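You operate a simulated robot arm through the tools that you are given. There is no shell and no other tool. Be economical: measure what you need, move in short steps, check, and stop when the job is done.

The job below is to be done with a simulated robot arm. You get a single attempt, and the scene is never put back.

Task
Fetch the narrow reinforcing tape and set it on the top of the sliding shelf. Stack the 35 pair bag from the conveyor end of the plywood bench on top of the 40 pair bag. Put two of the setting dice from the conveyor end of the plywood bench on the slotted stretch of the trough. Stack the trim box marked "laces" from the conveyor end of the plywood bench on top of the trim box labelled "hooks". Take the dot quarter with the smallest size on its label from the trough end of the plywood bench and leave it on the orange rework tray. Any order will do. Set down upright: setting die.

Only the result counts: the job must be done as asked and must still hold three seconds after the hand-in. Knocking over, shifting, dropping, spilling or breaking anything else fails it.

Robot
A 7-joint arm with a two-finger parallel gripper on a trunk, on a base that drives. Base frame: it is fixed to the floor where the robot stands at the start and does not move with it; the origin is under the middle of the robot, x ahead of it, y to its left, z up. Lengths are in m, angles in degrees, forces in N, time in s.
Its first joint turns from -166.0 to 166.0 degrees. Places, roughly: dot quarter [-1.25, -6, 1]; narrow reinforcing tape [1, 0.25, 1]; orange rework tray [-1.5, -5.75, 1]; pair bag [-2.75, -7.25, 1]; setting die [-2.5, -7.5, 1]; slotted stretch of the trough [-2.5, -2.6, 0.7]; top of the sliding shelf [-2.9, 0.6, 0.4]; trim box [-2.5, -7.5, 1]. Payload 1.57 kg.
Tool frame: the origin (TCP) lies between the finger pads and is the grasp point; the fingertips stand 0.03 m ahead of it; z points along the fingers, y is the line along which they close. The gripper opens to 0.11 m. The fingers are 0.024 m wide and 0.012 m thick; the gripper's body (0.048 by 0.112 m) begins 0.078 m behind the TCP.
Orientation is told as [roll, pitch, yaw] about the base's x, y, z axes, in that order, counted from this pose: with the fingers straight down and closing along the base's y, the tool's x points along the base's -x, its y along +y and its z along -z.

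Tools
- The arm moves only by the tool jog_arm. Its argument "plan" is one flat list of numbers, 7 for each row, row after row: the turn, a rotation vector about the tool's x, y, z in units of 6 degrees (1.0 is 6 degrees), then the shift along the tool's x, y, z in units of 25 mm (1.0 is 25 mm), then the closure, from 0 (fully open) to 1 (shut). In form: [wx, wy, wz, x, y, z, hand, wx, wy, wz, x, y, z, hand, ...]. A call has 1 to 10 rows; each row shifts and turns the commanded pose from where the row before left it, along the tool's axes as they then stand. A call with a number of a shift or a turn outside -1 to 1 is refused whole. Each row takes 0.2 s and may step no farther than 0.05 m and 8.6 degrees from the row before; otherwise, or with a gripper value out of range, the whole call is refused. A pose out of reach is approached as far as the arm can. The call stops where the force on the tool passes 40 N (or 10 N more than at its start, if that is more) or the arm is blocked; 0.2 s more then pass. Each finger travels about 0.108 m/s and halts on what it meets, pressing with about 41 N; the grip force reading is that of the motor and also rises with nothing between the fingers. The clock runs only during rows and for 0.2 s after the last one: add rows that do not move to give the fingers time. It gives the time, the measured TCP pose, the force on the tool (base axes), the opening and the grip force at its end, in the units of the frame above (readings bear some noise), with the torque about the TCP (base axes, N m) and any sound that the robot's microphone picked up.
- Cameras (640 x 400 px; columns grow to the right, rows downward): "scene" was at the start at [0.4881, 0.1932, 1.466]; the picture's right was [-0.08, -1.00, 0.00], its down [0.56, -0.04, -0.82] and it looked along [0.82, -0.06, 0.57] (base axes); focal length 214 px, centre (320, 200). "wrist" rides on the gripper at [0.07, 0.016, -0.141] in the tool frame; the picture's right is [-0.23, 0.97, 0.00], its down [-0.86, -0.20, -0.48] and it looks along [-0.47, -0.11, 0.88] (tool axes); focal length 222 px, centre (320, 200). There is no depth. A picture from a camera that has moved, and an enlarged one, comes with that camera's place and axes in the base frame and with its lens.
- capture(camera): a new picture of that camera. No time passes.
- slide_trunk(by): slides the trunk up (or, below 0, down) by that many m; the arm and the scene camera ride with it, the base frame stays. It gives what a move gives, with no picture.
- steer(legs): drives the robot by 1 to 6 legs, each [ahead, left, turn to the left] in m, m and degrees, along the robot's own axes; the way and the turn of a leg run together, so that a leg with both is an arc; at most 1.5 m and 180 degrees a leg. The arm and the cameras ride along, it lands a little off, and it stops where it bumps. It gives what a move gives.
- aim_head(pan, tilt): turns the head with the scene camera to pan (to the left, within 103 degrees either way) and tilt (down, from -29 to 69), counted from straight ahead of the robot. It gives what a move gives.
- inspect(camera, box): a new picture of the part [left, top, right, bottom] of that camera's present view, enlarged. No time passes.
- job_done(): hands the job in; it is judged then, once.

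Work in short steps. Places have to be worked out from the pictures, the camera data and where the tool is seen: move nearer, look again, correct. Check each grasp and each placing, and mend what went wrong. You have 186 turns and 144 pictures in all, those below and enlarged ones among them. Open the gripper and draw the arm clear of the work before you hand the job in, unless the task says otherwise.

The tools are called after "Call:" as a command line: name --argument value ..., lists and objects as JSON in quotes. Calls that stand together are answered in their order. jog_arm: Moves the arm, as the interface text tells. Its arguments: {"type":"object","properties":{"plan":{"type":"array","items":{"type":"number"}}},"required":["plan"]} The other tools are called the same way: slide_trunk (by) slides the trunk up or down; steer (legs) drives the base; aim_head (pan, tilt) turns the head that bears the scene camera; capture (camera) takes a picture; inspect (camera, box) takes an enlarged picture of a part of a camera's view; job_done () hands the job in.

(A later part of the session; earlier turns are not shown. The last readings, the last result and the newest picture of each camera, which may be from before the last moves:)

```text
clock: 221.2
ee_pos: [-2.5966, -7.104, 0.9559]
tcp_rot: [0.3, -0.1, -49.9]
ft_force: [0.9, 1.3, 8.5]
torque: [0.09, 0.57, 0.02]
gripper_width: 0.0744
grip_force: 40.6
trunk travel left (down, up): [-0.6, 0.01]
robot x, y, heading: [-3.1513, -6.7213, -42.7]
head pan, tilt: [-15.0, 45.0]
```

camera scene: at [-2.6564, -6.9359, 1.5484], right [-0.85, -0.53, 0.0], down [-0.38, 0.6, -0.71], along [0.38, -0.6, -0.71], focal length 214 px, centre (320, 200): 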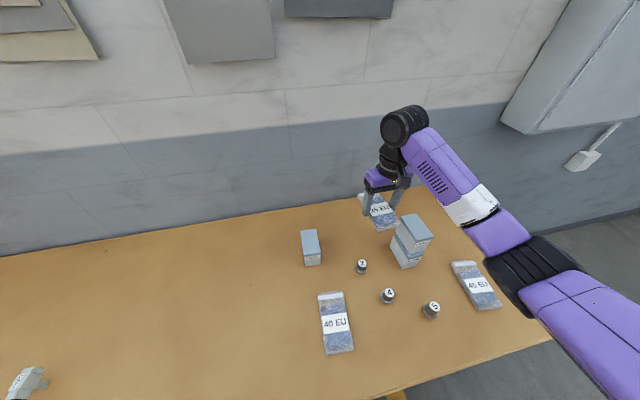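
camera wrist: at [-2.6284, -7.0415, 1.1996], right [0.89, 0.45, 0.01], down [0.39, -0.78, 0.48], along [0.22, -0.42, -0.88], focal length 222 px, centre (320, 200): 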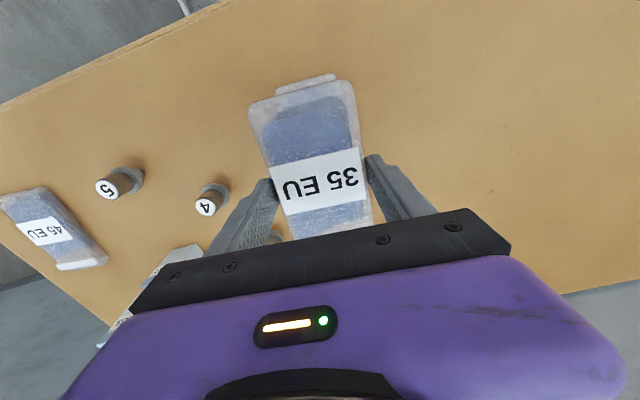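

Contact felt. I open to ~9 cm and withdraw upward.

Call:
jog_arm --plan '[0, 0, 0, 0, 0, 0, 0.25, 0, 0, 0, 0, 0, 0, 0.15, 0, 0, 0, 0, 0, 0, 0.15, 0, 0, 0, 0, 0, -1, 0.15, 0, 0, 0, 0, 0, -1, 0.15, 0, 0, 0, 0, 0, -1, 0.15, 0, 0, 0, 0, 0, -1, 0.15, 0, 0, 0, 0, 0, -1, 0, 0, 0, 0, 0, 0, -1, 0]'

Call:
capture --camera "wrist"

Call:
capture --camera "scene"

```text
clock: 223.2
ee_pos: [-2.5964, -7.1031, 1.1062]
tcp_rot: [0.2, -0.1, -49.9]
ft_force: [0.2, -1.0, -0.1]
torque: [0.0, 0.0, -0.01]
gripper_width: 0.11
grip_force: 0.1
trunk travel left (down, up): [-0.6, 0.01]
robot x, y, heading: [-3.1485, -6.7221, -42.5]
head pan, tilt: [-15.0, 45.0]
```

```text
48 pictures are left
camera wrist: at [-2.6301, -7.0406, 1.2478], right [0.89, 0.45, 0.01], down [0.4, -0.78, 0.48], along [0.22, -0.42, -0.88], focal length 222 px, centre (320, 200)
```

wrist: 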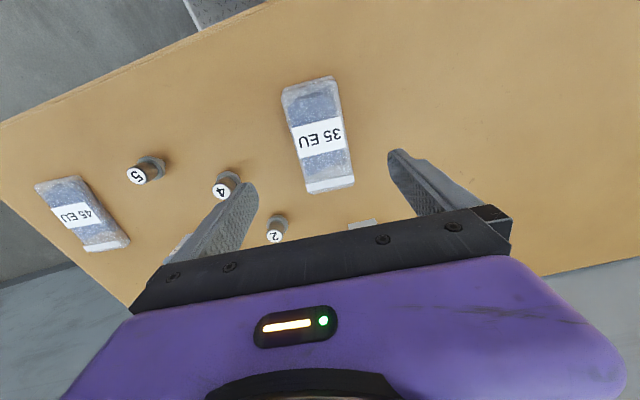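

```text
47 pictures are left
camera scene: at [-2.6566, -6.9356, 1.5485], right [-0.85, -0.53, 0.0], down [-0.38, 0.6, -0.71], along [0.38, -0.6, -0.71], focal length 214 px, centre (320, 200)
```

scene: 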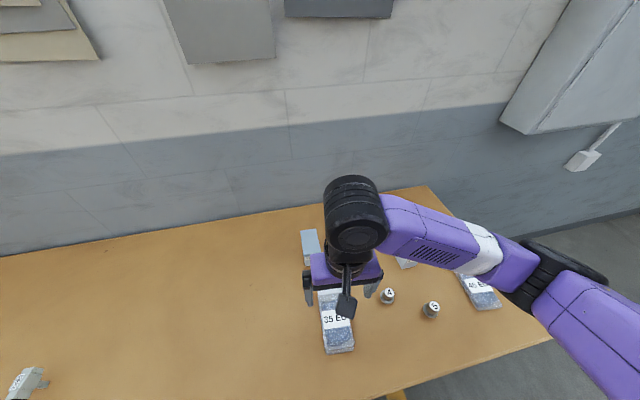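

Bags stacked neatly. Now die "4" at about (-2.691,-7.228). I move above it.

Call:
jog_arm --plan '[0, 0, 0, -0.197, -0.873, 0, 0, 0, 0, 0, -0.197, -0.873, 0, 0, 0, 0, 0, -0.197, -0.873, 0, 0, 0, 0, 0, -0.197, -0.873, 0, 0, 0, 0, 0, -0.197, -0.873, 0, 0, 0, 0, 0, -0.197, -0.873, 0, 0, 0, 0, 0, -0.197, -0.873, 0, 0, 0, 0, 0, 0, 0, 1, 0.4]'

Call:
capture --camera "wrist"

Call:
capture --camera "scene"

```text
clock: 225.0
ee_pos: [-2.6925, -7.2291, 1.0787]
tcp_rot: [0.3, -0.1, -49.9]
ft_force: [-0.9, 1.3, 0.3]
torque: [0.02, -0.02, 0.03]
gripper_width: 0.066
grip_force: 0.0
trunk travel left (down, up): [-0.6, 0.01]
robot x, y, heading: [-3.1519, -6.722, -42.9]
head pan, tilt: [-15.0, 45.0]
```

```text
46 pictures are left
camera wrist: at [-2.7249, -7.1666, 1.2219], right [0.89, 0.45, 0.01], down [0.4, -0.78, 0.48], along [0.22, -0.42, -0.88], focal length 222 px, centre (320, 200)
```

wrist: 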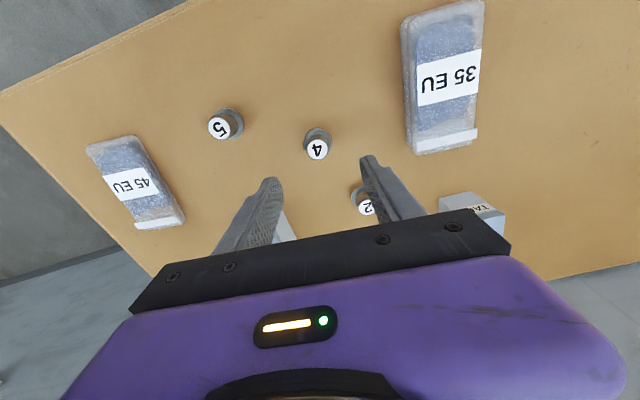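

```text
45 pictures are left
camera scene: at [-2.6568, -6.9358, 1.5486], right [-0.85, -0.53, 0.0], down [-0.38, 0.6, -0.71], along [0.38, -0.6, -0.71], focal length 214 px, centre (320, 200)
```

scene: 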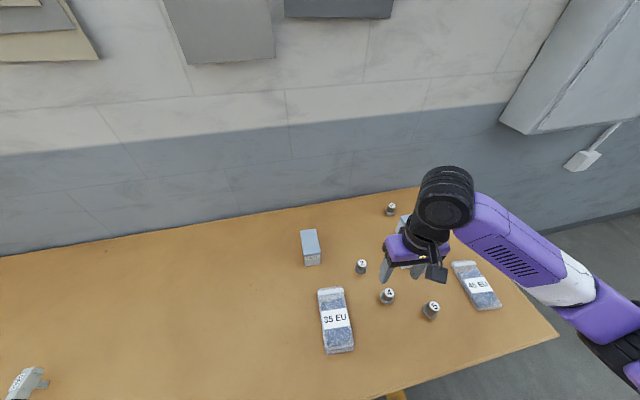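

TCP is right above die 4. Descend to z≈1.0 and look at the shape from the side.

Call:
jog_arm --plan '[0, 0, 0, 0, 0, 1, 0.4, 0, 0, 0, 0, 0, 1, 0.4, 0, 0, 0, 0, 0, 1, 0.4]'

Call:
inspect --camera "scene" --box '[350, 240, 450, 330]'

Call:
capture --camera "wrist"

```text
clock: 225.8
ee_pos: [-2.6928, -7.2283, 1.005]
tcp_rot: [0.3, 0.0, -50.0]
ft_force: [0.3, -0.3, 0.1]
torque: [-0.03, 0.02, 0.01]
gripper_width: 0.0661
grip_force: 0.0
trunk travel left (down, up): [-0.6, 0.01]
robot x, y, heading: [-3.1515, -6.7216, -42.7]
head pan, tilt: [-15.0, 45.0]
```

```text
4.44 times, centred on (400, 285) of scene
camera zoom: at [-2.6567, -6.9357, 1.5486], right [-0.85, -0.53, 0.0], down [-0.38, 0.6, -0.71], along [0.38, -0.6, -0.71], focal length 953 px, centre (-36, -178)
```

zoom: 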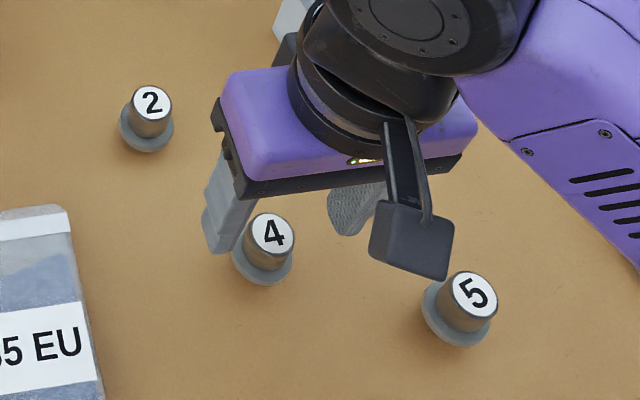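

```text
43 pictures are left
camera wrist: at [-2.7254, -7.1651, 1.1467], right [0.89, 0.45, 0.01], down [0.4, -0.78, 0.48], along [0.22, -0.42, -0.88], focal length 222 px, centre (320, 200)
```

wrist: 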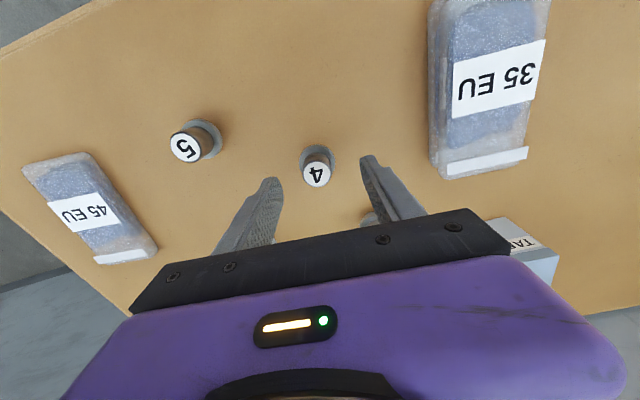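

Descend 45 mm and close on the cap.

Call:
jog_arm --plan '[0, 0, 0, -0.05, -0.05, 0.7, 0.4, 0, 0, 0, 0, 0, 0.7, 0.4, 0, 0, 0, 0, 0, 0.4, 0.4, 0, 0, 0, 0, 0, 0, 1, 0, 0, 0, 0, 0, 0, 1, 0, 0, 0, 0, 0, 0, 1]'

Call:
capture --camera "wrist"

```text
clock: 227.2
ee_pos: [-2.6919, -7.2303, 0.9608]
tcp_rot: [0.3, 0.1, -49.9]
ft_force: [-0.5, 0.6, -0.4]
torque: [0.05, 0.02, -0.01]
gripper_width: 0.0264
grip_force: 37.3
trunk travel left (down, up): [-0.6, 0.01]
robot x, y, heading: [-3.149, -6.7177, -42.8]
head pan, tilt: [-15.0, 45.0]
```

```text
42 pictures are left
camera wrist: at [-2.7247, -7.1677, 1.1022], right [0.89, 0.45, 0.01], down [0.4, -0.78, 0.48], along [0.22, -0.42, -0.88], focal length 222 px, centre (320, 200)
```

wrist: 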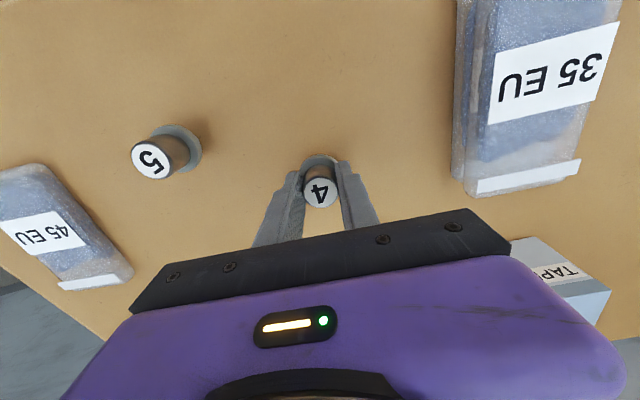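

Die 4 gripped (26 mm). Lift, back off from the bench and turn left to face the trough.

Call:
jog_arm --plan '[0, 0, 0, 0, 0, -1, 1, 0, 0, 0, 0, 0, -1, 1, 0, 0, 0, 0, 0, -1, 1, 0, 0, 0, 0, 0, -1, 1, 0, 0, 0, 0, 0, -1, 1, 0, 0, 0, 0, 0, -1, 1, 0, 0, 0, 0, 0, -1, 1, 0, 0, 0, 0, 0, -1, 1, 0, 0, 0, 0, 0, -1, 1, 0, 0, 0, 0, 0, -1, 1]'

Call:
steer --legs '[[-0.25, 0, 0], [0, 0, 90]]'

Call:
aim_head --pan 30 --tilt 22

Call:
capture --camera "scene"

```text
clock: 229.4
ee_pos: [-2.6912, -7.232, 1.2088]
tcp_rot: [0.3, -0.1, -49.9]
ft_force: [-0.4, -0.1, -1.4]
torque: [0.03, 0.02, 0.01]
gripper_width: 0.0265
grip_force: 37.7
trunk travel left (down, up): [-0.6, 0.01]
robot x, y, heading: [-3.1547, -6.7238, -42.7]
head pan, tilt: [-15.0, 45.0]
```

```text
clock: 235.1
ee_pos: [-2.8271, -6.0898, 1.2099]
tcp_rot: [0.3, 0.0, 40.8]
ft_force: [0.8, -0.2, -1.1]
torque: [0.03, 0.01, -0.02]
gripper_width: 0.0264
grip_force: 36.8
trunk travel left (down, up): [-0.6, 0.01]
robot x, y, heading: [-3.3314, -6.5539, 48.0]
head pan, tilt: [-15.0, 45.0]
```

```text
clock: 236.2
ee_pos: [-2.8278, -6.089, 1.209]
tcp_rot: [0.3, 0.0, 40.8]
ft_force: [-0.1, -0.3, -0.9]
torque: [0.0, -0.01, 0.0]
gripper_width: 0.0266
grip_force: 37.6
trunk travel left (down, up): [-0.6, 0.01]
robot x, y, heading: [-3.3321, -6.5561, 48.1]
head pan, tilt: [30.0, 22.0]
```

```text
41 pictures are left
camera scene: at [-3.1743, -6.0154, 1.5839], right [0.98, -0.21, 0.0], down [-0.08, -0.37, -0.93], along [0.19, 0.91, -0.38], focal length 214 px, centre (320, 200)
```

scene: 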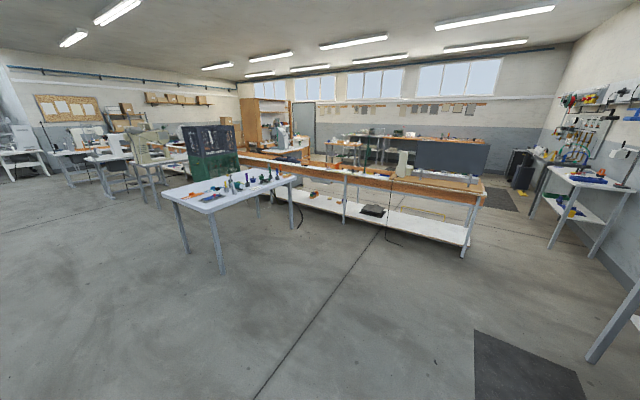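

I zoom on the trough near the expected slotted stretch (pixel ≈317,170).

Call:
inspect --camera "scene" --box '[230, 130, 490, 260]'

```text
2.46 times, centred on (360, 195) of scene
camera zoom: at [-3.1743, -6.0154, 1.5839], right [0.98, -0.21, 0.0], down [-0.08, -0.37, -0.93], along [0.19, 0.91, -0.38], focal length 528 px, centre (222, 212)
```

zoom: 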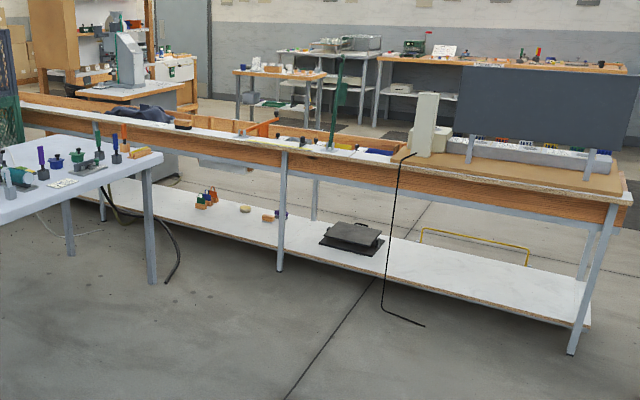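

The trough is reachable from this (south) side, right of the white table (its right edge e≈0.06). I drive to e≈0.52, n≈-4.6 and look down into the trough.

Call:
steer --legs '[[0, 0, -1], [0, 1.5, 0], [1.3, 0, 0], [1.15, 0, 0]]'

Call:
aim_head --pan 30 --tilt 45

Call:
capture --camera "scene"

```text
clock: 255.5
ee_pos: [-2.3028, -3.2683, 1.209]
tcp_rot: [0.3, -0.1, 40.0]
ft_force: [0.0, 0.2, -0.4]
torque: [-0.03, -0.03, 0.01]
gripper_width: 0.026
grip_force: 36.9
trunk travel left (down, up): [-0.6, 0.01]
robot x, y, heading: [-2.8141, -3.7281, 47.3]
head pan, tilt: [30.0, 22.0]
```

```text
clock: 256.4
ee_pos: [-2.3028, -3.2678, 1.2113]
tcp_rot: [0.2, 0.0, 40.0]
ft_force: [0.3, 0.1, -2.0]
torque: [-0.01, 0.06, 0.03]
gripper_width: 0.026
grip_force: 36.9
trunk travel left (down, up): [-0.6, 0.01]
robot x, y, heading: [-2.815, -3.7265, 47.5]
head pan, tilt: [30.0, 45.0]
```

```text
39 pictures are left
camera scene: at [-2.6509, -3.2008, 1.5486], right [0.98, -0.22, 0.0], down [-0.16, -0.69, -0.71], along [0.16, 0.69, -0.71], focal length 214 px, centre (320, 200)
```

scene: 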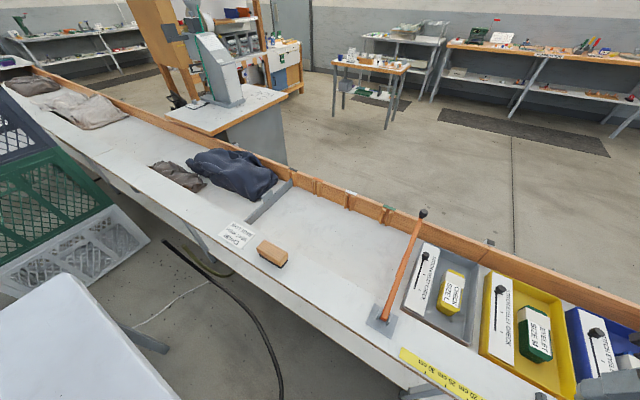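

The stretch at pixel ≈(323,234) is the empty part between the grey divider and the orange lever. I zoom in.

Call:
inspect --camera "scene" --box '[190, 150, 470, 340]'

```text
2.11 times, centred on (330, 245) of scene
camera zoom: at [-2.6509, -3.2008, 1.5486], right [0.98, -0.22, 0.0], down [-0.16, -0.69, -0.71], along [0.16, 0.69, -0.71], focal length 452 px, centre (299, 105)
```

zoom: 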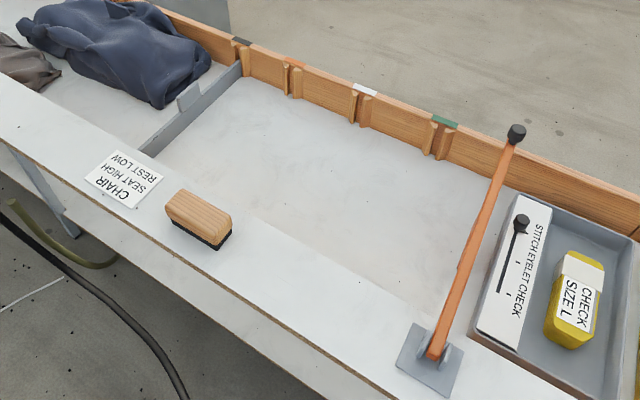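

The slotted stretch floor spans e≈-0.38..0.25, n≈-3.8..-3.42. I edge closer (ahead 0.21, left 0.07) and lower the trunk 0.1.

Call:
steer --legs '[[0.21, 0, 0], [0, 0.07, 0]]'

Call:
slide_trunk --by -0.1

Call:
aim_head --pan 25 --tilt 50

Call:
capture --camera "scene"

```text
clock: 258.7
ee_pos: [-2.2133, -3.0641, 1.2087]
tcp_rot: [0.4, -0.1, 40.1]
ft_force: [0.0, -0.1, -1.3]
torque: [0.03, -0.01, 0.02]
gripper_width: 0.0262
grip_force: 37.3
trunk travel left (down, up): [-0.6, 0.01]
robot x, y, heading: [-2.7213, -3.5212, 47.4]
head pan, tilt: [30.0, 45.0]
```

```text
clock: 260.0
ee_pos: [-2.2129, -3.0656, 1.1096]
tcp_rot: [0.3, 0.0, 40.1]
ft_force: [-0.2, 0.6, -0.8]
torque: [0.02, -0.04, 0.02]
gripper_width: 0.0263
grip_force: 36.9
trunk travel left (down, up): [-0.5, 0.11]
robot x, y, heading: [-2.7244, -3.5248, 47.5]
head pan, tilt: [30.0, 45.0]
```

```text
clock: 260.7
ee_pos: [-2.213, -3.0628, 1.1097]
tcp_rot: [0.3, -0.1, 40.0]
ft_force: [0.8, -0.8, -0.9]
torque: [-0.02, 0.02, 0.0]
gripper_width: 0.0264
grip_force: 37.2
trunk travel left (down, up): [-0.5, 0.11]
robot x, y, heading: [-2.7226, -3.5231, 47.2]
head pan, tilt: [25.0, 50.0]
```

```text
37 pictures are left
camera scene: at [-2.5554, -3.0029, 1.4416], right [0.95, -0.3, 0.0], down [-0.23, -0.73, -0.64], along [0.19, 0.61, -0.77], focal length 214 px, centre (320, 200)
```

scene: 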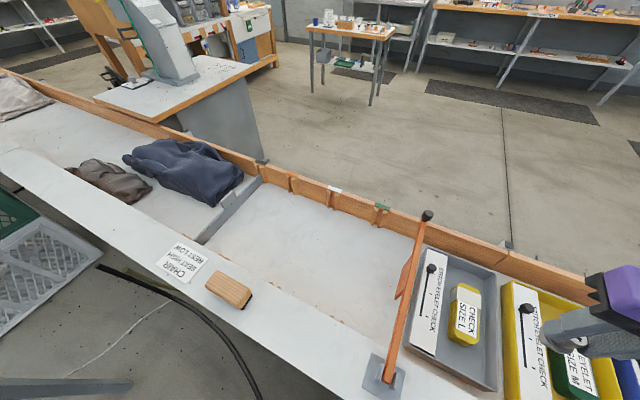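

Lever runs at e≈0.305 (knob z≈0.91), well right of my spot. I carry the die over e≈0.08, n≈-3.64.

Call:
jog_arm --plan '[0, 0, 0, -0.15, 1, 0, 1, 0, 0, 0, -0.15, 1, 0, 1, 0, 0, 0, -0.15, 1, 0, 1, 0, 0, 0, -0.15, 1, 0, 1, 0, 0, 0, -0.15, 1, 0, 1, 0, 0, 0, -0.15, 1, 0, 1, 0, 0, 0, -0.15, 1, 0, 1, 0, 0, 0, -0.15, 1, 0, 1, 0, 0, 0, -0.15, 1, 0, 1, 0, 0, 0, -0.15, 1, 0, 1]'

Call:
jog_arm --plan '[0, 0, 0, -0.15, 1, 0, 1, 0, 0, 0, -0.15, 1, 0, 1, 0, 0, 0, -0.15, 1, 0, 1, 0, 0, 0, -0.15, 1, 0, 1, 0, 0, 0, -0.15, 1, 0, 1, 0, 0, 0, -0.15, 1, 1, 1, 0, 0, 0, 0, 0, 1, 1, 0, 0, 0, 0, 0, 1, 1, 0, 0, 0, 0, 0, 1, 1, 0, 0, 0, 0, 0, 1, 1]'

Call:
capture --camera "scene"

Call:
capture --camera "wrist"

```text
clock: 262.9
ee_pos: [-2.3442, -2.8487, 1.1109]
tcp_rot: [0.3, -0.1, 40.0]
ft_force: [0.6, 0.1, -1.8]
torque: [0.01, 0.02, -0.01]
gripper_width: 0.0263
grip_force: 37.1
trunk travel left (down, up): [-0.5, 0.11]
robot x, y, heading: [-2.7228, -3.5256, 47.3]
head pan, tilt: [25.0, 50.0]
```

```text
clock: 265.1
ee_pos: [-2.4247, -2.7171, 0.9843]
tcp_rot: [0.3, 0.0, 40.1]
ft_force: [1.1, 0.8, -0.7]
torque: [0.01, 0.0, -0.01]
gripper_width: 0.026
grip_force: 37.6
trunk travel left (down, up): [-0.5, 0.11]
robot x, y, heading: [-2.722, -3.5216, 47.3]
head pan, tilt: [25.0, 50.0]
```

```text
36 pictures are left
camera scene: at [-2.5554, -3.003, 1.4417], right [0.95, -0.3, 0.0], down [-0.23, -0.73, -0.64], along [0.2, 0.61, -0.77], focal length 214 px, centre (320, 200)
```

scene: 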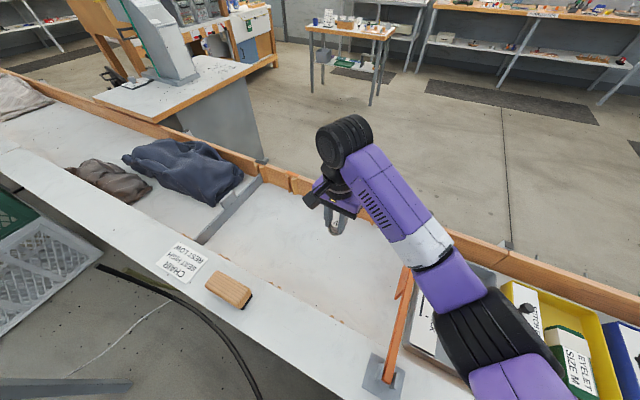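

```text
35 pictures are left
camera wrist: at [-2.4883, -2.7508, 1.1267], right [-0.45, 0.89, 0.01], down [0.78, 0.4, 0.48], along [0.42, 0.22, -0.88], focal length 222 px, centre (320, 200)
```

wrist: 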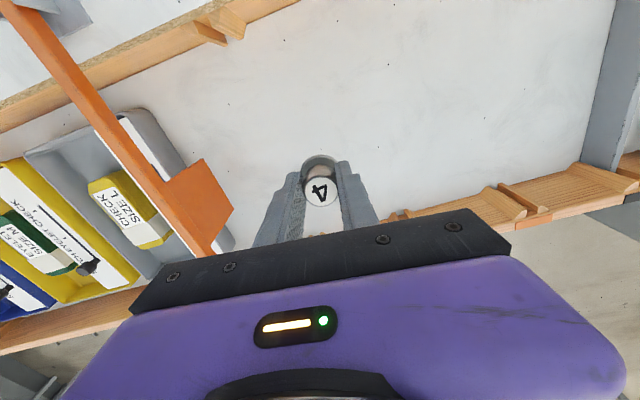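

The elbow stands right above the lever, so I raise the trunk 0.1 before descending further.

Call:
slide_trunk --by 0.1

Call:
jog_arm --plan '[0, 0, 0, 0, 0, 1, 1, 0, 0, 0, 0, 0, 1, 1, 0, 0, 0, 0, 0, 1, 1, 0, 0, 0, 0, 0, 1, 1, 0, 0, 0, 0, 0, 1, 1, 0, 0, 0, 0, 0, 1, 1, 0, 0, 0, 0, 0, 1, 1, 0, 0, 0, 0, 0, 1, 1, 0, 0, 0, 0, 0, 1, 1]'

Call:
capture --camera "scene"

Call:
capture --camera "wrist"

```text
clock: 266.4
ee_pos: [-2.4248, -2.7177, 1.0848]
tcp_rot: [0.4, 0.0, 40.2]
ft_force: [-0.3, 0.4, -1.0]
torque: [0.01, 0.05, 0.03]
gripper_width: 0.0261
grip_force: 37.0
trunk travel left (down, up): [-0.6, 0.01]
robot x, y, heading: [-2.7206, -3.5248, 47.5]
head pan, tilt: [25.0, 50.0]
```

```text
clock: 268.4
ee_pos: [-2.4244, -2.7163, 0.8608]
tcp_rot: [0.2, -0.1, 40.0]
ft_force: [0.1, -0.2, -1.2]
torque: [-0.01, 0.04, 0.01]
gripper_width: 0.0262
grip_force: 37.8
trunk travel left (down, up): [-0.6, 0.01]
robot x, y, heading: [-2.7231, -3.5241, 47.3]
head pan, tilt: [25.0, 50.0]
```

```text
34 pictures are left
camera scene: at [-2.5553, -3.003, 1.5416], right [0.95, -0.3, 0.0], down [-0.23, -0.73, -0.64], along [0.2, 0.61, -0.77], focal length 214 px, centre (320, 200)
```

scene: 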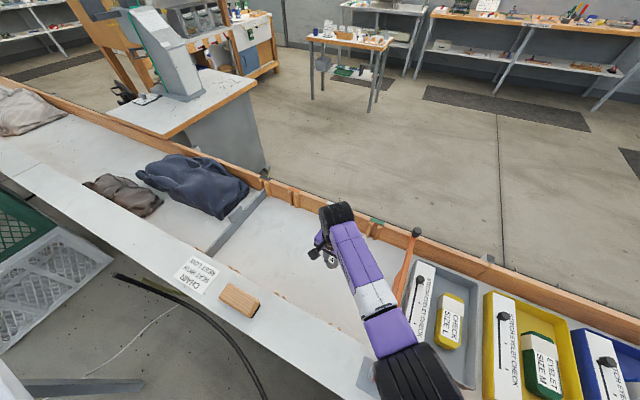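

```text
33 pictures are left
camera wrist: at [-2.4883, -2.75, 1.0023], right [-0.45, 0.89, 0.01], down [0.78, 0.4, 0.48], along [0.42, 0.22, -0.88], focal length 222 px, centre (320, 200)
```

wrist: 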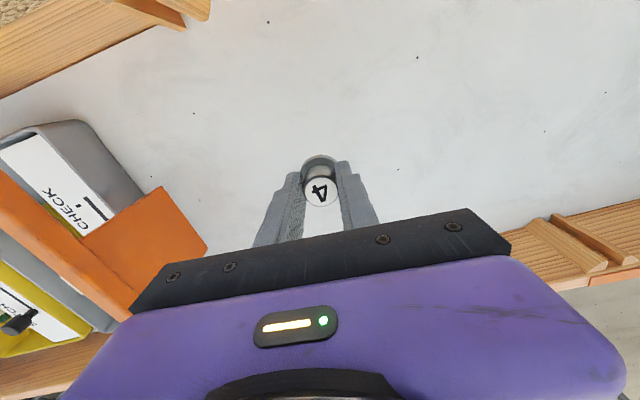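

Elbow is now high and clear. Descend to z≈0.775.

Call:
jog_arm --plan '[0, 0, 0, 0, 0, 1, 1, 0, 0, 0, 0, 0, 1, 1, 0, 0, 0, 0, 0, 1, 1, 0, 0, 0, 0, 0, 0.4, 1]'

Call:
capture --camera "wrist"

Call:
inspect --camera "scene" --box '[220, 160, 480, 400]'

```text
clock: 269.4
ee_pos: [-2.4267, -2.7153, 0.7756]
tcp_rot: [0.3, -0.1, 40.2]
ft_force: [0.1, -0.3, -0.6]
torque: [-0.02, -0.04, 0.01]
gripper_width: 0.0261
grip_force: 37.1
trunk travel left (down, up): [-0.6, 0.01]
robot x, y, heading: [-2.7209, -3.5244, 47.2]
head pan, tilt: [25.0, 50.0]
```

```text
32 pictures are left
camera wrist: at [-2.4902, -2.7489, 0.9173], right [-0.45, 0.89, 0.01], down [0.78, 0.4, 0.48], along [0.42, 0.22, -0.88], focal length 222 px, centre (320, 200)
```

wrist: 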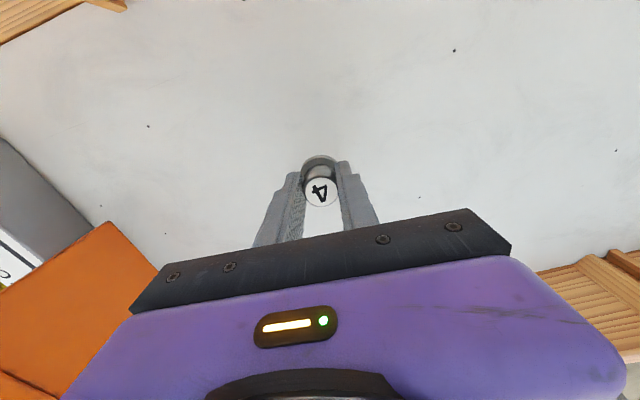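

```text
1.67 times, centred on (350, 280) of scene
camera zoom: at [-2.5554, -3.0029, 1.5416], right [0.95, -0.3, 0.0], down [-0.23, -0.73, -0.64], along [0.2, 0.61, -0.77], focal length 358 px, centre (270, 67)
```

zoom: 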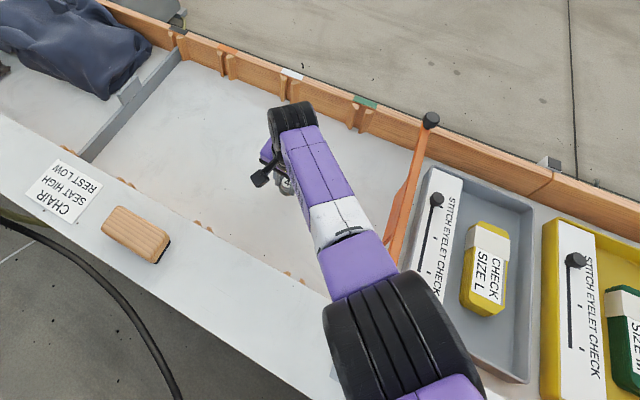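

Now small steps to contact (expected TCP z≈0.761).

Call:
jog_arm --plan '[0, 0, 0, 0, 0, 0.36, 1]'

Call:
jog_arm --plan '[0, 0, 0, 0, 0, 0.12, 1]'

Call:
jog_arm --plan '[0, 0, 0, 0, 0, 0.1, 1]'

```text
clock: 269.8
ee_pos: [-2.4271, -2.7153, 0.7655]
tcp_rot: [0.5, -0.1, 40.1]
ft_force: [0.1, 0.4, -1.5]
torque: [-0.04, 0.0, -0.03]
gripper_width: 0.0262
grip_force: 36.8
trunk travel left (down, up): [-0.6, 0.01]
robot x, y, heading: [-2.724, -3.5209, 47.4]
head pan, tilt: [25.0, 50.0]
```

```text
clock: 270.2
ee_pos: [-2.4263, -2.7153, 0.7624]
tcp_rot: [0.3, 0.1, 40.0]
ft_force: [0.7, -0.4, -1.1]
torque: [-0.03, 0.02, -0.01]
gripper_width: 0.0264
grip_force: 36.6
trunk travel left (down, up): [-0.6, 0.01]
robot x, y, heading: [-2.7226, -3.5228, 47.2]
head pan, tilt: [25.0, 50.0]
```

```text
clock: 270.6
ee_pos: [-2.4278, -2.7157, 0.7597]
tcp_rot: [0.3, 0.0, 40.1]
ft_force: [-0.1, 0.5, -1.0]
torque: [0.04, -0.01, 0.0]
gripper_width: 0.026
grip_force: 37.5
trunk travel left (down, up): [-0.6, 0.01]
robot x, y, heading: [-2.7224, -3.5253, 47.0]
head pan, tilt: [25.0, 50.0]
```

Call:
jog_arm --plan '[0, 0, 0, 0, 0, 0.1, 1]'

Call:
jog_arm --plan '[0, 0, 0, 0, 0, 0.1, 1]'

Call:
jog_arm --plan '[0, 0, 0, 0, 0, 0.08, 1]'

```text
clock: 271.0
ee_pos: [-2.4261, -2.7157, 0.7587]
tcp_rot: [0.5, -0.1, 40.2]
ft_force: [0.1, -0.9, 2.4]
torque: [-0.01, -0.03, -0.04]
gripper_width: 0.0257
grip_force: 37.2
trunk travel left (down, up): [-0.6, 0.01]
robot x, y, heading: [-2.721, -3.5252, 47.4]
head pan, tilt: [25.0, 50.0]
```

```text
clock: 271.4
ee_pos: [-2.4268, -2.715, 0.7599]
tcp_rot: [0.4, -0.2, 40.1]
ft_force: [1.3, -5.4, 25.3]
torque: [-0.35, -0.19, -0.05]
gripper_width: 0.0262
grip_force: 37.0
trunk travel left (down, up): [-0.6, 0.01]
robot x, y, heading: [-2.726, -3.5256, 47.5]
head pan, tilt: [25.0, 50.0]
```

```text
clock: 271.8
ee_pos: [-2.4267, -2.7137, 0.7578]
tcp_rot: [0.5, -0.2, 40.1]
ft_force: [3.4, -1.7, 26.0]
torque: [-0.07, -0.3, -0.03]
gripper_width: 0.0264
grip_force: 37.1
trunk travel left (down, up): [-0.6, 0.01]
robot x, y, heading: [-2.721, -3.5207, 47.2]
head pan, tilt: [25.0, 50.0]
```

Firm contact at ≈0.759. I relieve 3.5 mm, open gently and withdraw.

Call:
jog_arm --plan '[0, 0, 0, 0, 0, -0.15, 1, 0, 0, 0, 0, 0, 0, 0.85, 0, 0, 0, 0, 0, 0, 0.6, 0, 0, 0, 0, 0, 0, 0.5, 0, 0, 0, 0, 0, 0, 0.5]'

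Call:
capture --camera "wrist"

```text
clock: 273.0
ee_pos: [-2.4256, -2.7157, 0.7576]
tcp_rot: [0.4, 0.0, 40.1]
ft_force: [-0.3, 0.1, -0.2]
torque: [0.03, 0.0, 0.0]
gripper_width: 0.055
grip_force: 0.0
trunk travel left (down, up): [-0.6, 0.01]
robot x, y, heading: [-2.7209, -3.5223, 47.4]
head pan, tilt: [25.0, 50.0]
```

```text
30 pictures are left
camera wrist: at [-2.4891, -2.7491, 0.8994], right [-0.45, 0.89, 0.0], down [0.78, 0.4, 0.48], along [0.42, 0.22, -0.88], focal length 222 px, centre (320, 200)
```

wrist: 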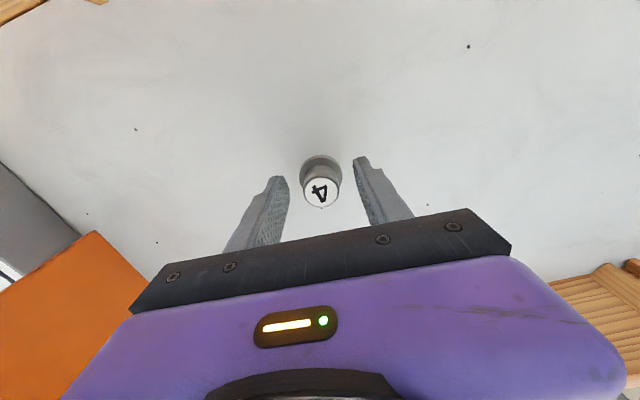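

Die stands free. Withdraw straight up and check.

Call:
jog_arm --plan '[0, 0, 0, 0, 0, -0.5, 0.5, 0, 0, 0, 0, 0, -1, 0.5, 0, 0, 0, 0, 0, -1, 0.5, 0, 0, 0, 0, 0, -1, 0.5, 0, 0, 0, 0, 0, -1, 0.5, 0, 0, 0, 0, 0, -1, 0.5, 0, 0, 0, 0, 0, -1, 0.5, 0, 0, 0, 0, 0, -1, 0.5, 0, 0, 0, 0, 0, -1, 0.5, 0, 0, 0, 0, 0, -1, 0.5]'

Call:
capture --camera "wrist"

```text
clock: 275.2
ee_pos: [-2.4267, -2.7153, 0.996]
tcp_rot: [0.3, 0.0, 40.1]
ft_force: [-0.5, 0.0, 0.6]
torque: [-0.01, 0.0, -0.01]
gripper_width: 0.0553
grip_force: 0.0
trunk travel left (down, up): [-0.6, 0.01]
robot x, y, heading: [-2.7227, -3.5241, 47.3]
head pan, tilt: [25.0, 50.0]
```

```text
29 pictures are left
camera wrist: at [-2.4899, -2.7495, 1.1377], right [-0.45, 0.89, 0.01], down [0.78, 0.4, 0.48], along [0.42, 0.22, -0.88], focal length 222 px, centre (320, 200)
```

wrist: 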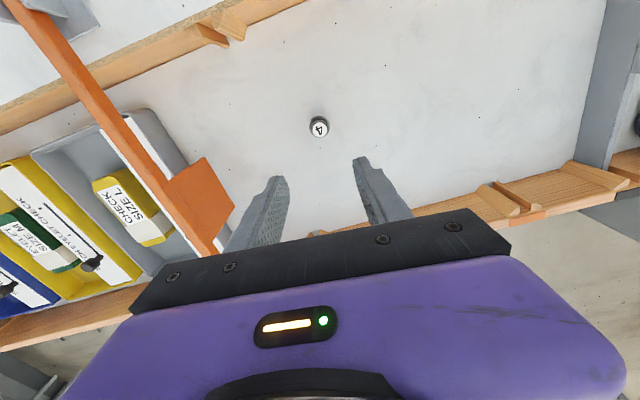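

Die 4 stands upright. I raise the arm, and drive back to the plywood bench for die 2.

Call:
jog_arm --plan '[0, 0, 0, 0, -1, -1, 0.5, 0, 0, 0, 0, -1, -1, 0.5, 0, 0, 0, 0, -1, -1, 0.5, 0, 0, 0, 0, -1, -1, 0.5, 0, 0, 0, 0, -1, -1, 0.5, 0, 0, 0, 0, -1, -1, 0.5, 0, 0, 0, 0, -1, -1, 0.5, 0, 0, 0, 0, -1, -1, 0.5, 0, 0, 0, 0, -1, 0, 0.5, 0, 0, 0, 0, -1, 0, 0.5]'

Call:
steer --legs '[[-1.3, 0, 0], [-1.33, 0, 0], [0, -1.5, 0], [0, 0, -90.3]]'

Call:
aim_head --pan -5 --tilt 40

Call:
capture --camera "scene"

```text
clock: 277.4
ee_pos: [-2.2639, -2.9095, 1.1946]
tcp_rot: [0.3, 0.0, 40.1]
ft_force: [-0.6, -0.9, -0.2]
torque: [-0.03, -0.05, 0.0]
gripper_width: 0.055
grip_force: 0.0
trunk travel left (down, up): [-0.6, 0.01]
robot x, y, heading: [-2.7208, -3.5257, 47.4]
head pan, tilt: [25.0, 50.0]
```

```text
clock: 301.2
ee_pos: [-2.836, -6.9668, 1.1956]
tcp_rot: [0.3, 0.0, -51.1]
ft_force: [-0.4, 1.3, -0.1]
torque: [-0.01, -0.01, 0.02]
gripper_width: 0.0549
grip_force: 0.0
trunk travel left (down, up): [-0.6, 0.01]
robot x, y, heading: [-3.4393, -6.4962, -44.1]
head pan, tilt: [25.0, 50.0]
```

```text
clock: 302.1
ee_pos: [-2.8374, -6.9685, 1.1952]
tcp_rot: [0.3, 0.0, -51.2]
ft_force: [0.0, 0.1, -0.2]
torque: [0.0, -0.01, -0.01]
gripper_width: 0.0554
grip_force: 0.1
trunk travel left (down, up): [-0.6, 0.01]
robot x, y, heading: [-3.4399, -6.4954, -43.9]
head pan, tilt: [-5.0, 40.0]
```

```text
28 pictures are left
camera scene: at [-2.9373, -6.7139, 1.5558], right [-0.75, -0.66, 0.0], down [-0.42, 0.48, -0.77], along [0.5, -0.58, -0.64], focal length 214 px, centre (320, 200)
```

scene: 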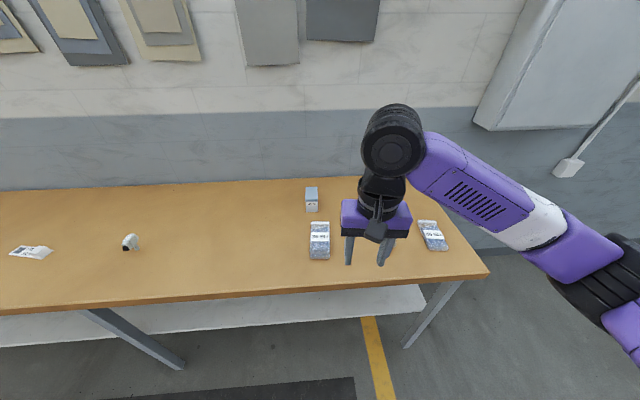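

Ahead 0.33 m to reach die 2; then look with the wrist camera.

Call:
steer --legs '[[0.33, 0, 0.9]]'

Call:
capture --camera "wrist"

```text
clock: 304.3
ee_pos: [-2.5878, -7.1783, 1.1943]
tcp_rot: [0.3, 0.0, -49.8]
ft_force: [0.1, -0.6, 0.4]
torque: [-0.01, 0.0, -0.02]
gripper_width: 0.0553
grip_force: 0.1
trunk travel left (down, up): [-0.6, 0.01]
robot x, y, heading: [-3.2055, -6.7164, -42.5]
head pan, tilt: [-5.0, 40.0]
```

```text
27 pictures are left
camera wrist: at [-2.6206, -7.1146, 1.3374], right [0.89, 0.45, 0.01], down [0.4, -0.78, 0.48], along [0.22, -0.42, -0.88], focal length 222 px, centre (320, 200)
```

wrist: 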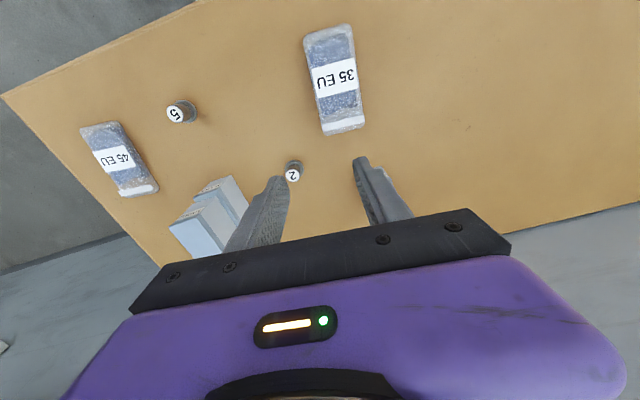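

Die 2 at (-2.596,-7.270). Move above and descend to z≈1.02.

Call:
jog_arm --plan '[0, 0, 0, -0.87, -0.87, 0, 0.4, 0, 0, 0, -0.87, -0.87, 0, 0.4, 0, 0, 0, -0.87, -0.87, 0, 0.4, 0, 0, 0, 0, 0, 1, 0.4, 0, 0, 0, 0, 0, 1, 0.4, 0, 0, 0, 0, 0, 1, 0.4, 0, 0, 0, 0, 0, 1, 0.4, 0, 0, 0, 0, 0, 1, 0.4, 0, 0, 0, 0, 0, 1, 0.4, 0, 0, 0, 0, 0, 1, 0.4]'

Call:
capture --camera "wrist"

```text
clock: 306.5
ee_pos: [-2.5946, -7.2678, 1.0187]
tcp_rot: [0.3, 0.0, -49.8]
ft_force: [-0.1, 0.5, -0.4]
torque: [0.04, 0.01, -0.03]
gripper_width: 0.0658
grip_force: 0.0
trunk travel left (down, up): [-0.6, 0.01]
robot x, y, heading: [-3.1994, -6.7197, -42.8]
head pan, tilt: [-5.0, 40.0]
```

```text
26 pictures are left
camera wrist: at [-2.6281, -7.2057, 1.1613], right [0.89, 0.45, 0.01], down [0.4, -0.78, 0.48], along [0.22, -0.42, -0.88], focal length 222 px, centre (320, 200)
```

wrist: 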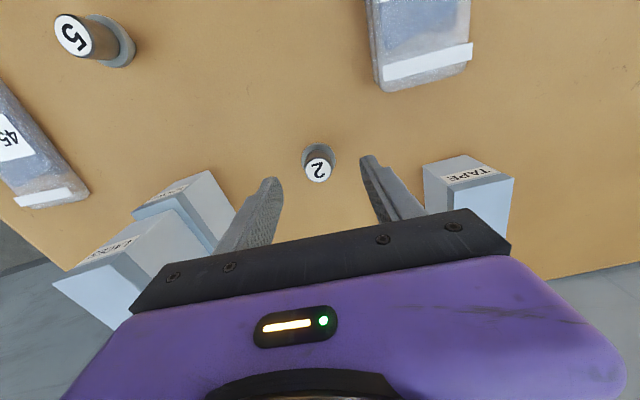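

Centred. Descend to z≈0.961 and close on the cap.

Call:
jog_arm --plan '[0, 0, 0, -0.1, -0.08, 0.8, 0.4, 0, 0, 0, 0, 0, 0.8, 0.4, 0, 0, 0, 0, 0, 0.7, 0.4, 0, 0, 0, 0, 0, 0, 1, 0, 0, 0, 0, 0, 0, 1, 0, 0, 0, 0, 0, 0, 1]'

Call:
jog_arm --plan '[0, 0, 0, 0, 0, -1, 1, 0, 0, 0, 0, 0, -1, 1, 0, 0, 0, 0, 0, -1, 1, 0, 0, 0, 0, 0, -1, 1, 0, 0, 0, 0, 0, -1, 1, 0, 0, 0, 0, 0, -1, 1, 0, 0, 0, 0, 0, -1, 1, 0, 0, 0, 0, 0, -1, 1, 0, 0, 0, 0, 0, -1, 1, 0, 0, 0, 0, 0, -1, 1]'

Call:
capture --camera "wrist"

```text
clock: 307.9
ee_pos: [-2.5956, -7.273, 0.9636]
tcp_rot: [0.3, 0.0, -49.9]
ft_force: [0.1, -0.3, 1.3]
torque: [-0.05, 0.0, -0.02]
gripper_width: 0.0265
grip_force: 37.6
trunk travel left (down, up): [-0.6, 0.01]
robot x, y, heading: [-3.2052, -6.7206, -42.9]
head pan, tilt: [-5.0, 40.0]
```

```text
clock: 310.1
ee_pos: [-2.5957, -7.2752, 1.2108]
tcp_rot: [0.3, 0.0, -49.9]
ft_force: [0.7, -0.4, -0.7]
torque: [0.02, 0.03, -0.03]
gripper_width: 0.0265
grip_force: 37.2
trunk travel left (down, up): [-0.6, 0.01]
robot x, y, heading: [-3.2043, -6.7222, -42.5]
head pan, tilt: [-5.0, 40.0]
```

```text
25 pictures are left
camera wrist: at [-2.6284, -7.2114, 1.3538], right [0.89, 0.45, 0.01], down [0.4, -0.78, 0.48], along [0.22, -0.42, -0.88], focal length 222 px, centre (320, 200)
```

wrist: 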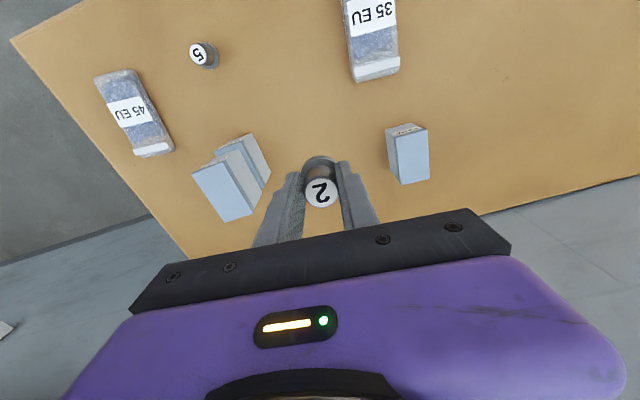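

Die 2 held. Drive back to the trough.

Call:
steer --legs '[[-0.3, 0, 0], [0, 0, 89.8], [0, 1.46, 0], [1.2, 0, 0], [1.2, 0, 0]]'

Call:
aim_head --pan 25 --tilt 50

Call:
capture --camera "scene"

```text
clock: 334.2
ee_pos: [-2.3103, -3.2063, 1.211]
tcp_rot: [0.3, -0.1, 38.5]
ft_force: [0.2, -0.2, 0.1]
torque: [0.0, -0.01, -0.01]
gripper_width: 0.0264
grip_force: 37.5
trunk travel left (down, up): [-0.6, 0.01]
robot x, y, heading: [-2.8851, -3.7938, 45.7]
head pan, tilt: [-5.0, 40.0]
```

```text
clock: 335.1
ee_pos: [-2.3111, -3.2053, 1.211]
tcp_rot: [0.4, 0.0, 38.6]
ft_force: [-0.1, 0.1, -1.1]
torque: [-0.03, -0.01, 0.01]
gripper_width: 0.0266
grip_force: 37.2
trunk travel left (down, up): [-0.6, 0.01]
robot x, y, heading: [-2.8835, -3.7966, 46.0]
head pan, tilt: [25.0, 50.0]
```

```text
24 pictures are left
camera scene: at [-2.7021, -3.2801, 1.5416], right [0.94, -0.33, 0.0], down [-0.25, -0.72, -0.64], along [0.21, 0.61, -0.77], focal length 214 px, centre (320, 200)
```

scene: 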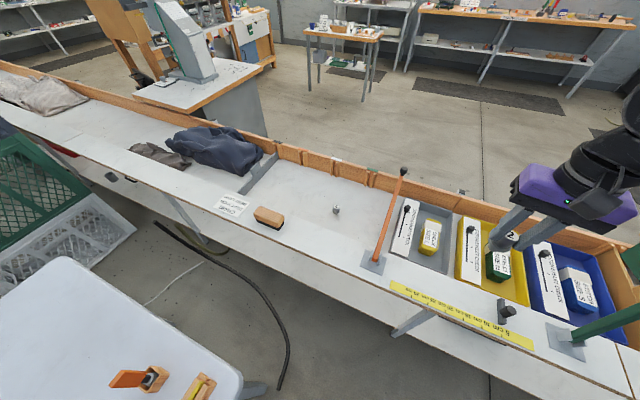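

Die 4 stands in place. Edge ahead 0.3 and left 0.07.

Call:
steer --legs '[[0, 0.07, 1.3], [0.3, 0, 0]]'

Call:
capture --camera "scene"

```text
clock: 337.8
ee_pos: [-2.1678, -2.9252, 1.2114]
tcp_rot: [0.3, 0.0, 39.6]
ft_force: [1.1, 0.4, -0.6]
torque: [-0.02, -0.01, -0.01]
gripper_width: 0.0265
grip_force: 37.3
trunk travel left (down, up): [-0.6, 0.01]
robot x, y, heading: [-2.7259, -3.5275, 46.8]
head pan, tilt: [25.0, 50.0]
```

```text
23 pictures are left
camera scene: at [-2.5573, -3.008, 1.5417], right [0.95, -0.31, 0.0], down [-0.24, -0.73, -0.64], along [0.2, 0.61, -0.77], focal length 214 px, centre (320, 200)
```

scene: 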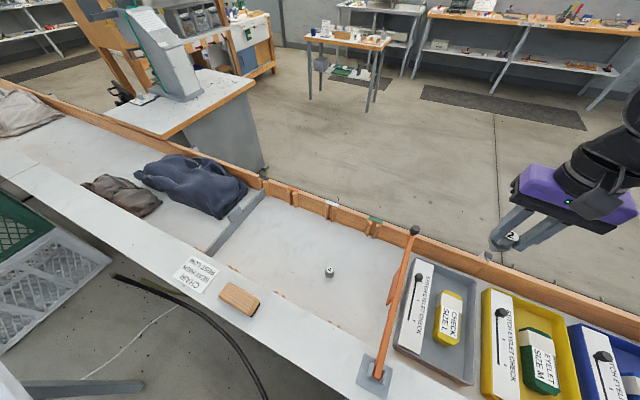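

Same stance as before. I carry die 2 over e≈-0.035, n≈-3.66 (0.11 m left of die 4).

Call:
jog_arm --plan '[0, 0, 0, 0.22, 0.97, 0, 1, 0, 0, 0, 0.22, 0.97, 0, 1, 0, 0, 0, 0.22, 0.97, 0, 1, 0, 0, 0, 0.22, 0.97, 0, 1, 0, 0, 0, 0.22, 0.97, 0, 1, 0, 0, 0, 0.22, 0.97, 0, 1, 0, 0, 0, 0.22, 0.97, 0, 1, 0, 0, 0, 0.22, 0.97, 0, 1, 0, 0, 0, 0.22, 0.97, 0, 1, 0, 0, 0, 0.22, 0.97, 0, 1]'

Call:
jog_arm --plan '[0, 0, 0, 0.22, 0.97, 0, 1, 0, 0, 0, 0.22, 0.97, 0, 1, 0, 0, 0, 0.22, 0.97, 0, 1, 0, 0, 0, 0.22, 0.97, 0, 1, 0, 0, 0, 0.22, 0.97, 0, 1, 0, 0, 0, 0.22, 0.97, 0, 1, 0, 0, 0, 0.22, 0.97, 0, 1, 0, 0, 0, 0.22, 0.97, 0, 1]'

Call:
jog_arm --plan '[0, 0, 0, 0, 0, 1, 1, 0, 0, 0, 0, 0, 1, 1, 0, 0, 0, 0, 0, 1, 1, 0, 0, 0, 0, 0, 1, 1, 0, 0, 0, 0, 0, 1, 1, 0, 0, 0, 0, 0, 1, 1, 0, 0, 0, 0, 0, 1, 1, 0, 0, 0, 0, 0, 1, 1, 0, 0, 0, 0, 0, 1, 1, 0, 0, 0, 0, 0, 1, 1]'

Call:
capture --camera "wrist"

Call:
capture --camera "scene"

```text
clock: 340.0
ee_pos: [-2.3655, -2.7742, 1.2132]
tcp_rot: [0.4, 0.0, 39.5]
ft_force: [1.0, 0.4, 0.6]
torque: [0.01, -0.01, 0.02]
gripper_width: 0.0267
grip_force: 37.7
trunk travel left (down, up): [-0.6, 0.01]
robot x, y, heading: [-2.7309, -3.5268, 46.7]
head pan, tilt: [25.0, 50.0]
```

```text
clock: 341.8
ee_pos: [-2.5215, -2.654, 1.2122]
tcp_rot: [0.4, -0.1, 39.6]
ft_force: [0.9, 0.6, -0.3]
torque: [-0.02, 0.05, 0.01]
gripper_width: 0.0265
grip_force: 37.4
trunk travel left (down, up): [-0.6, 0.01]
robot x, y, heading: [-2.7274, -3.5302, 46.7]
head pan, tilt: [25.0, 50.0]
```

```text
clock: 344.0
ee_pos: [-2.5229, -2.652, 0.9638]
tcp_rot: [0.4, 0.0, 39.6]
ft_force: [0.9, 0.0, -1.2]
torque: [-0.01, 0.0, 0.02]
gripper_width: 0.0266
grip_force: 38.3
trunk travel left (down, up): [-0.6, 0.01]
robot x, y, heading: [-2.7285, -3.5286, 46.6]
head pan, tilt: [25.0, 50.0]
```

```text
22 pictures are left
camera wrist: at [-2.5861, -2.6848, 1.1057], right [-0.45, 0.9, 0.01], down [0.79, 0.39, 0.48], along [0.43, 0.22, -0.88], focal length 222 px, centre (320, 200)
```

wrist: 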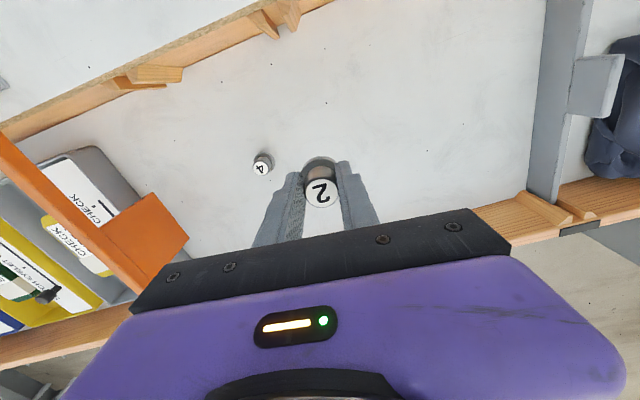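

```text
21 pictures are left
camera scene: at [-2.5571, -3.0078, 1.5416], right [0.95, -0.31, 0.0], down [-0.24, -0.73, -0.64], along [0.2, 0.61, -0.77], focal length 214 px, centre (320, 200)
```

scene: 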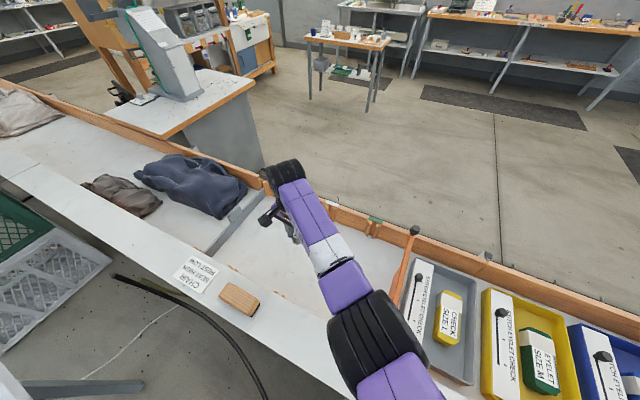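

Descend to z≈0.772, then small steps.

Call:
jog_arm --plan '[0, 0, 0, 0, 0, 1, 1, 0, 0, 0, 0, 0, 1, 1, 0, 0, 0, 0, 0, 1, 1, 0, 0, 0, 0, 0, 1, 1, 0, 0, 0, 0, 0, 1, 1, 0, 0, 0, 0, 0, 1, 1, 0, 0, 0, 0, 0, 1, 1, 0, 0, 0, 0, 0, 0.65, 1]'

Call:
jog_arm --plan '[0, 0, 0, 0, 0, 0.28, 1]'

Call:
jog_arm --plan '[0, 0, 0, 0, 0, 0.1, 1]'

```text
clock: 345.8
ee_pos: [-2.5269, -2.6777, 0.8099]
tcp_rot: [0.3, 0.0, 39.5]
ft_force: [-0.2, -0.3, -1.0]
torque: [0.01, -0.03, -0.03]
gripper_width: 0.0264
grip_force: 37.4
out of reach, approached as far as the arm can: row 5, 6, 7, 8
trunk travel left (down, up): [-0.6, 0.01]
robot x, y, heading: [-2.7274, -3.5266, 46.8]
head pan, tilt: [25.0, 50.0]
```

```text
clock: 346.2
ee_pos: [-2.5273, -2.6816, 0.8045]
tcp_rot: [0.2, 0.1, 39.6]
ft_force: [0.1, 0.5, -0.5]
torque: [-0.02, 0.02, -0.02]
gripper_width: 0.0266
grip_force: 36.8
out of reach, approached as far as the arm can: row 1
trunk travel left (down, up): [-0.6, 0.01]
robot x, y, heading: [-2.7292, -3.529, 47.0]
head pan, tilt: [25.0, 50.0]
```

```text
clock: 346.6
ee_pos: [-2.5275, -2.6812, 0.8059]
tcp_rot: [0.3, 0.0, 39.6]
ft_force: [-1.1, -0.6, -0.7]
torque: [0.0, 0.0, 0.01]
gripper_width: 0.0266
grip_force: 37.5
out of reach, approached as far as the arm can: row 1
trunk travel left (down, up): [-0.6, 0.01]
robot x, y, heading: [-2.7288, -3.5276, 46.4]
head pan, tilt: [25.0, 50.0]
```

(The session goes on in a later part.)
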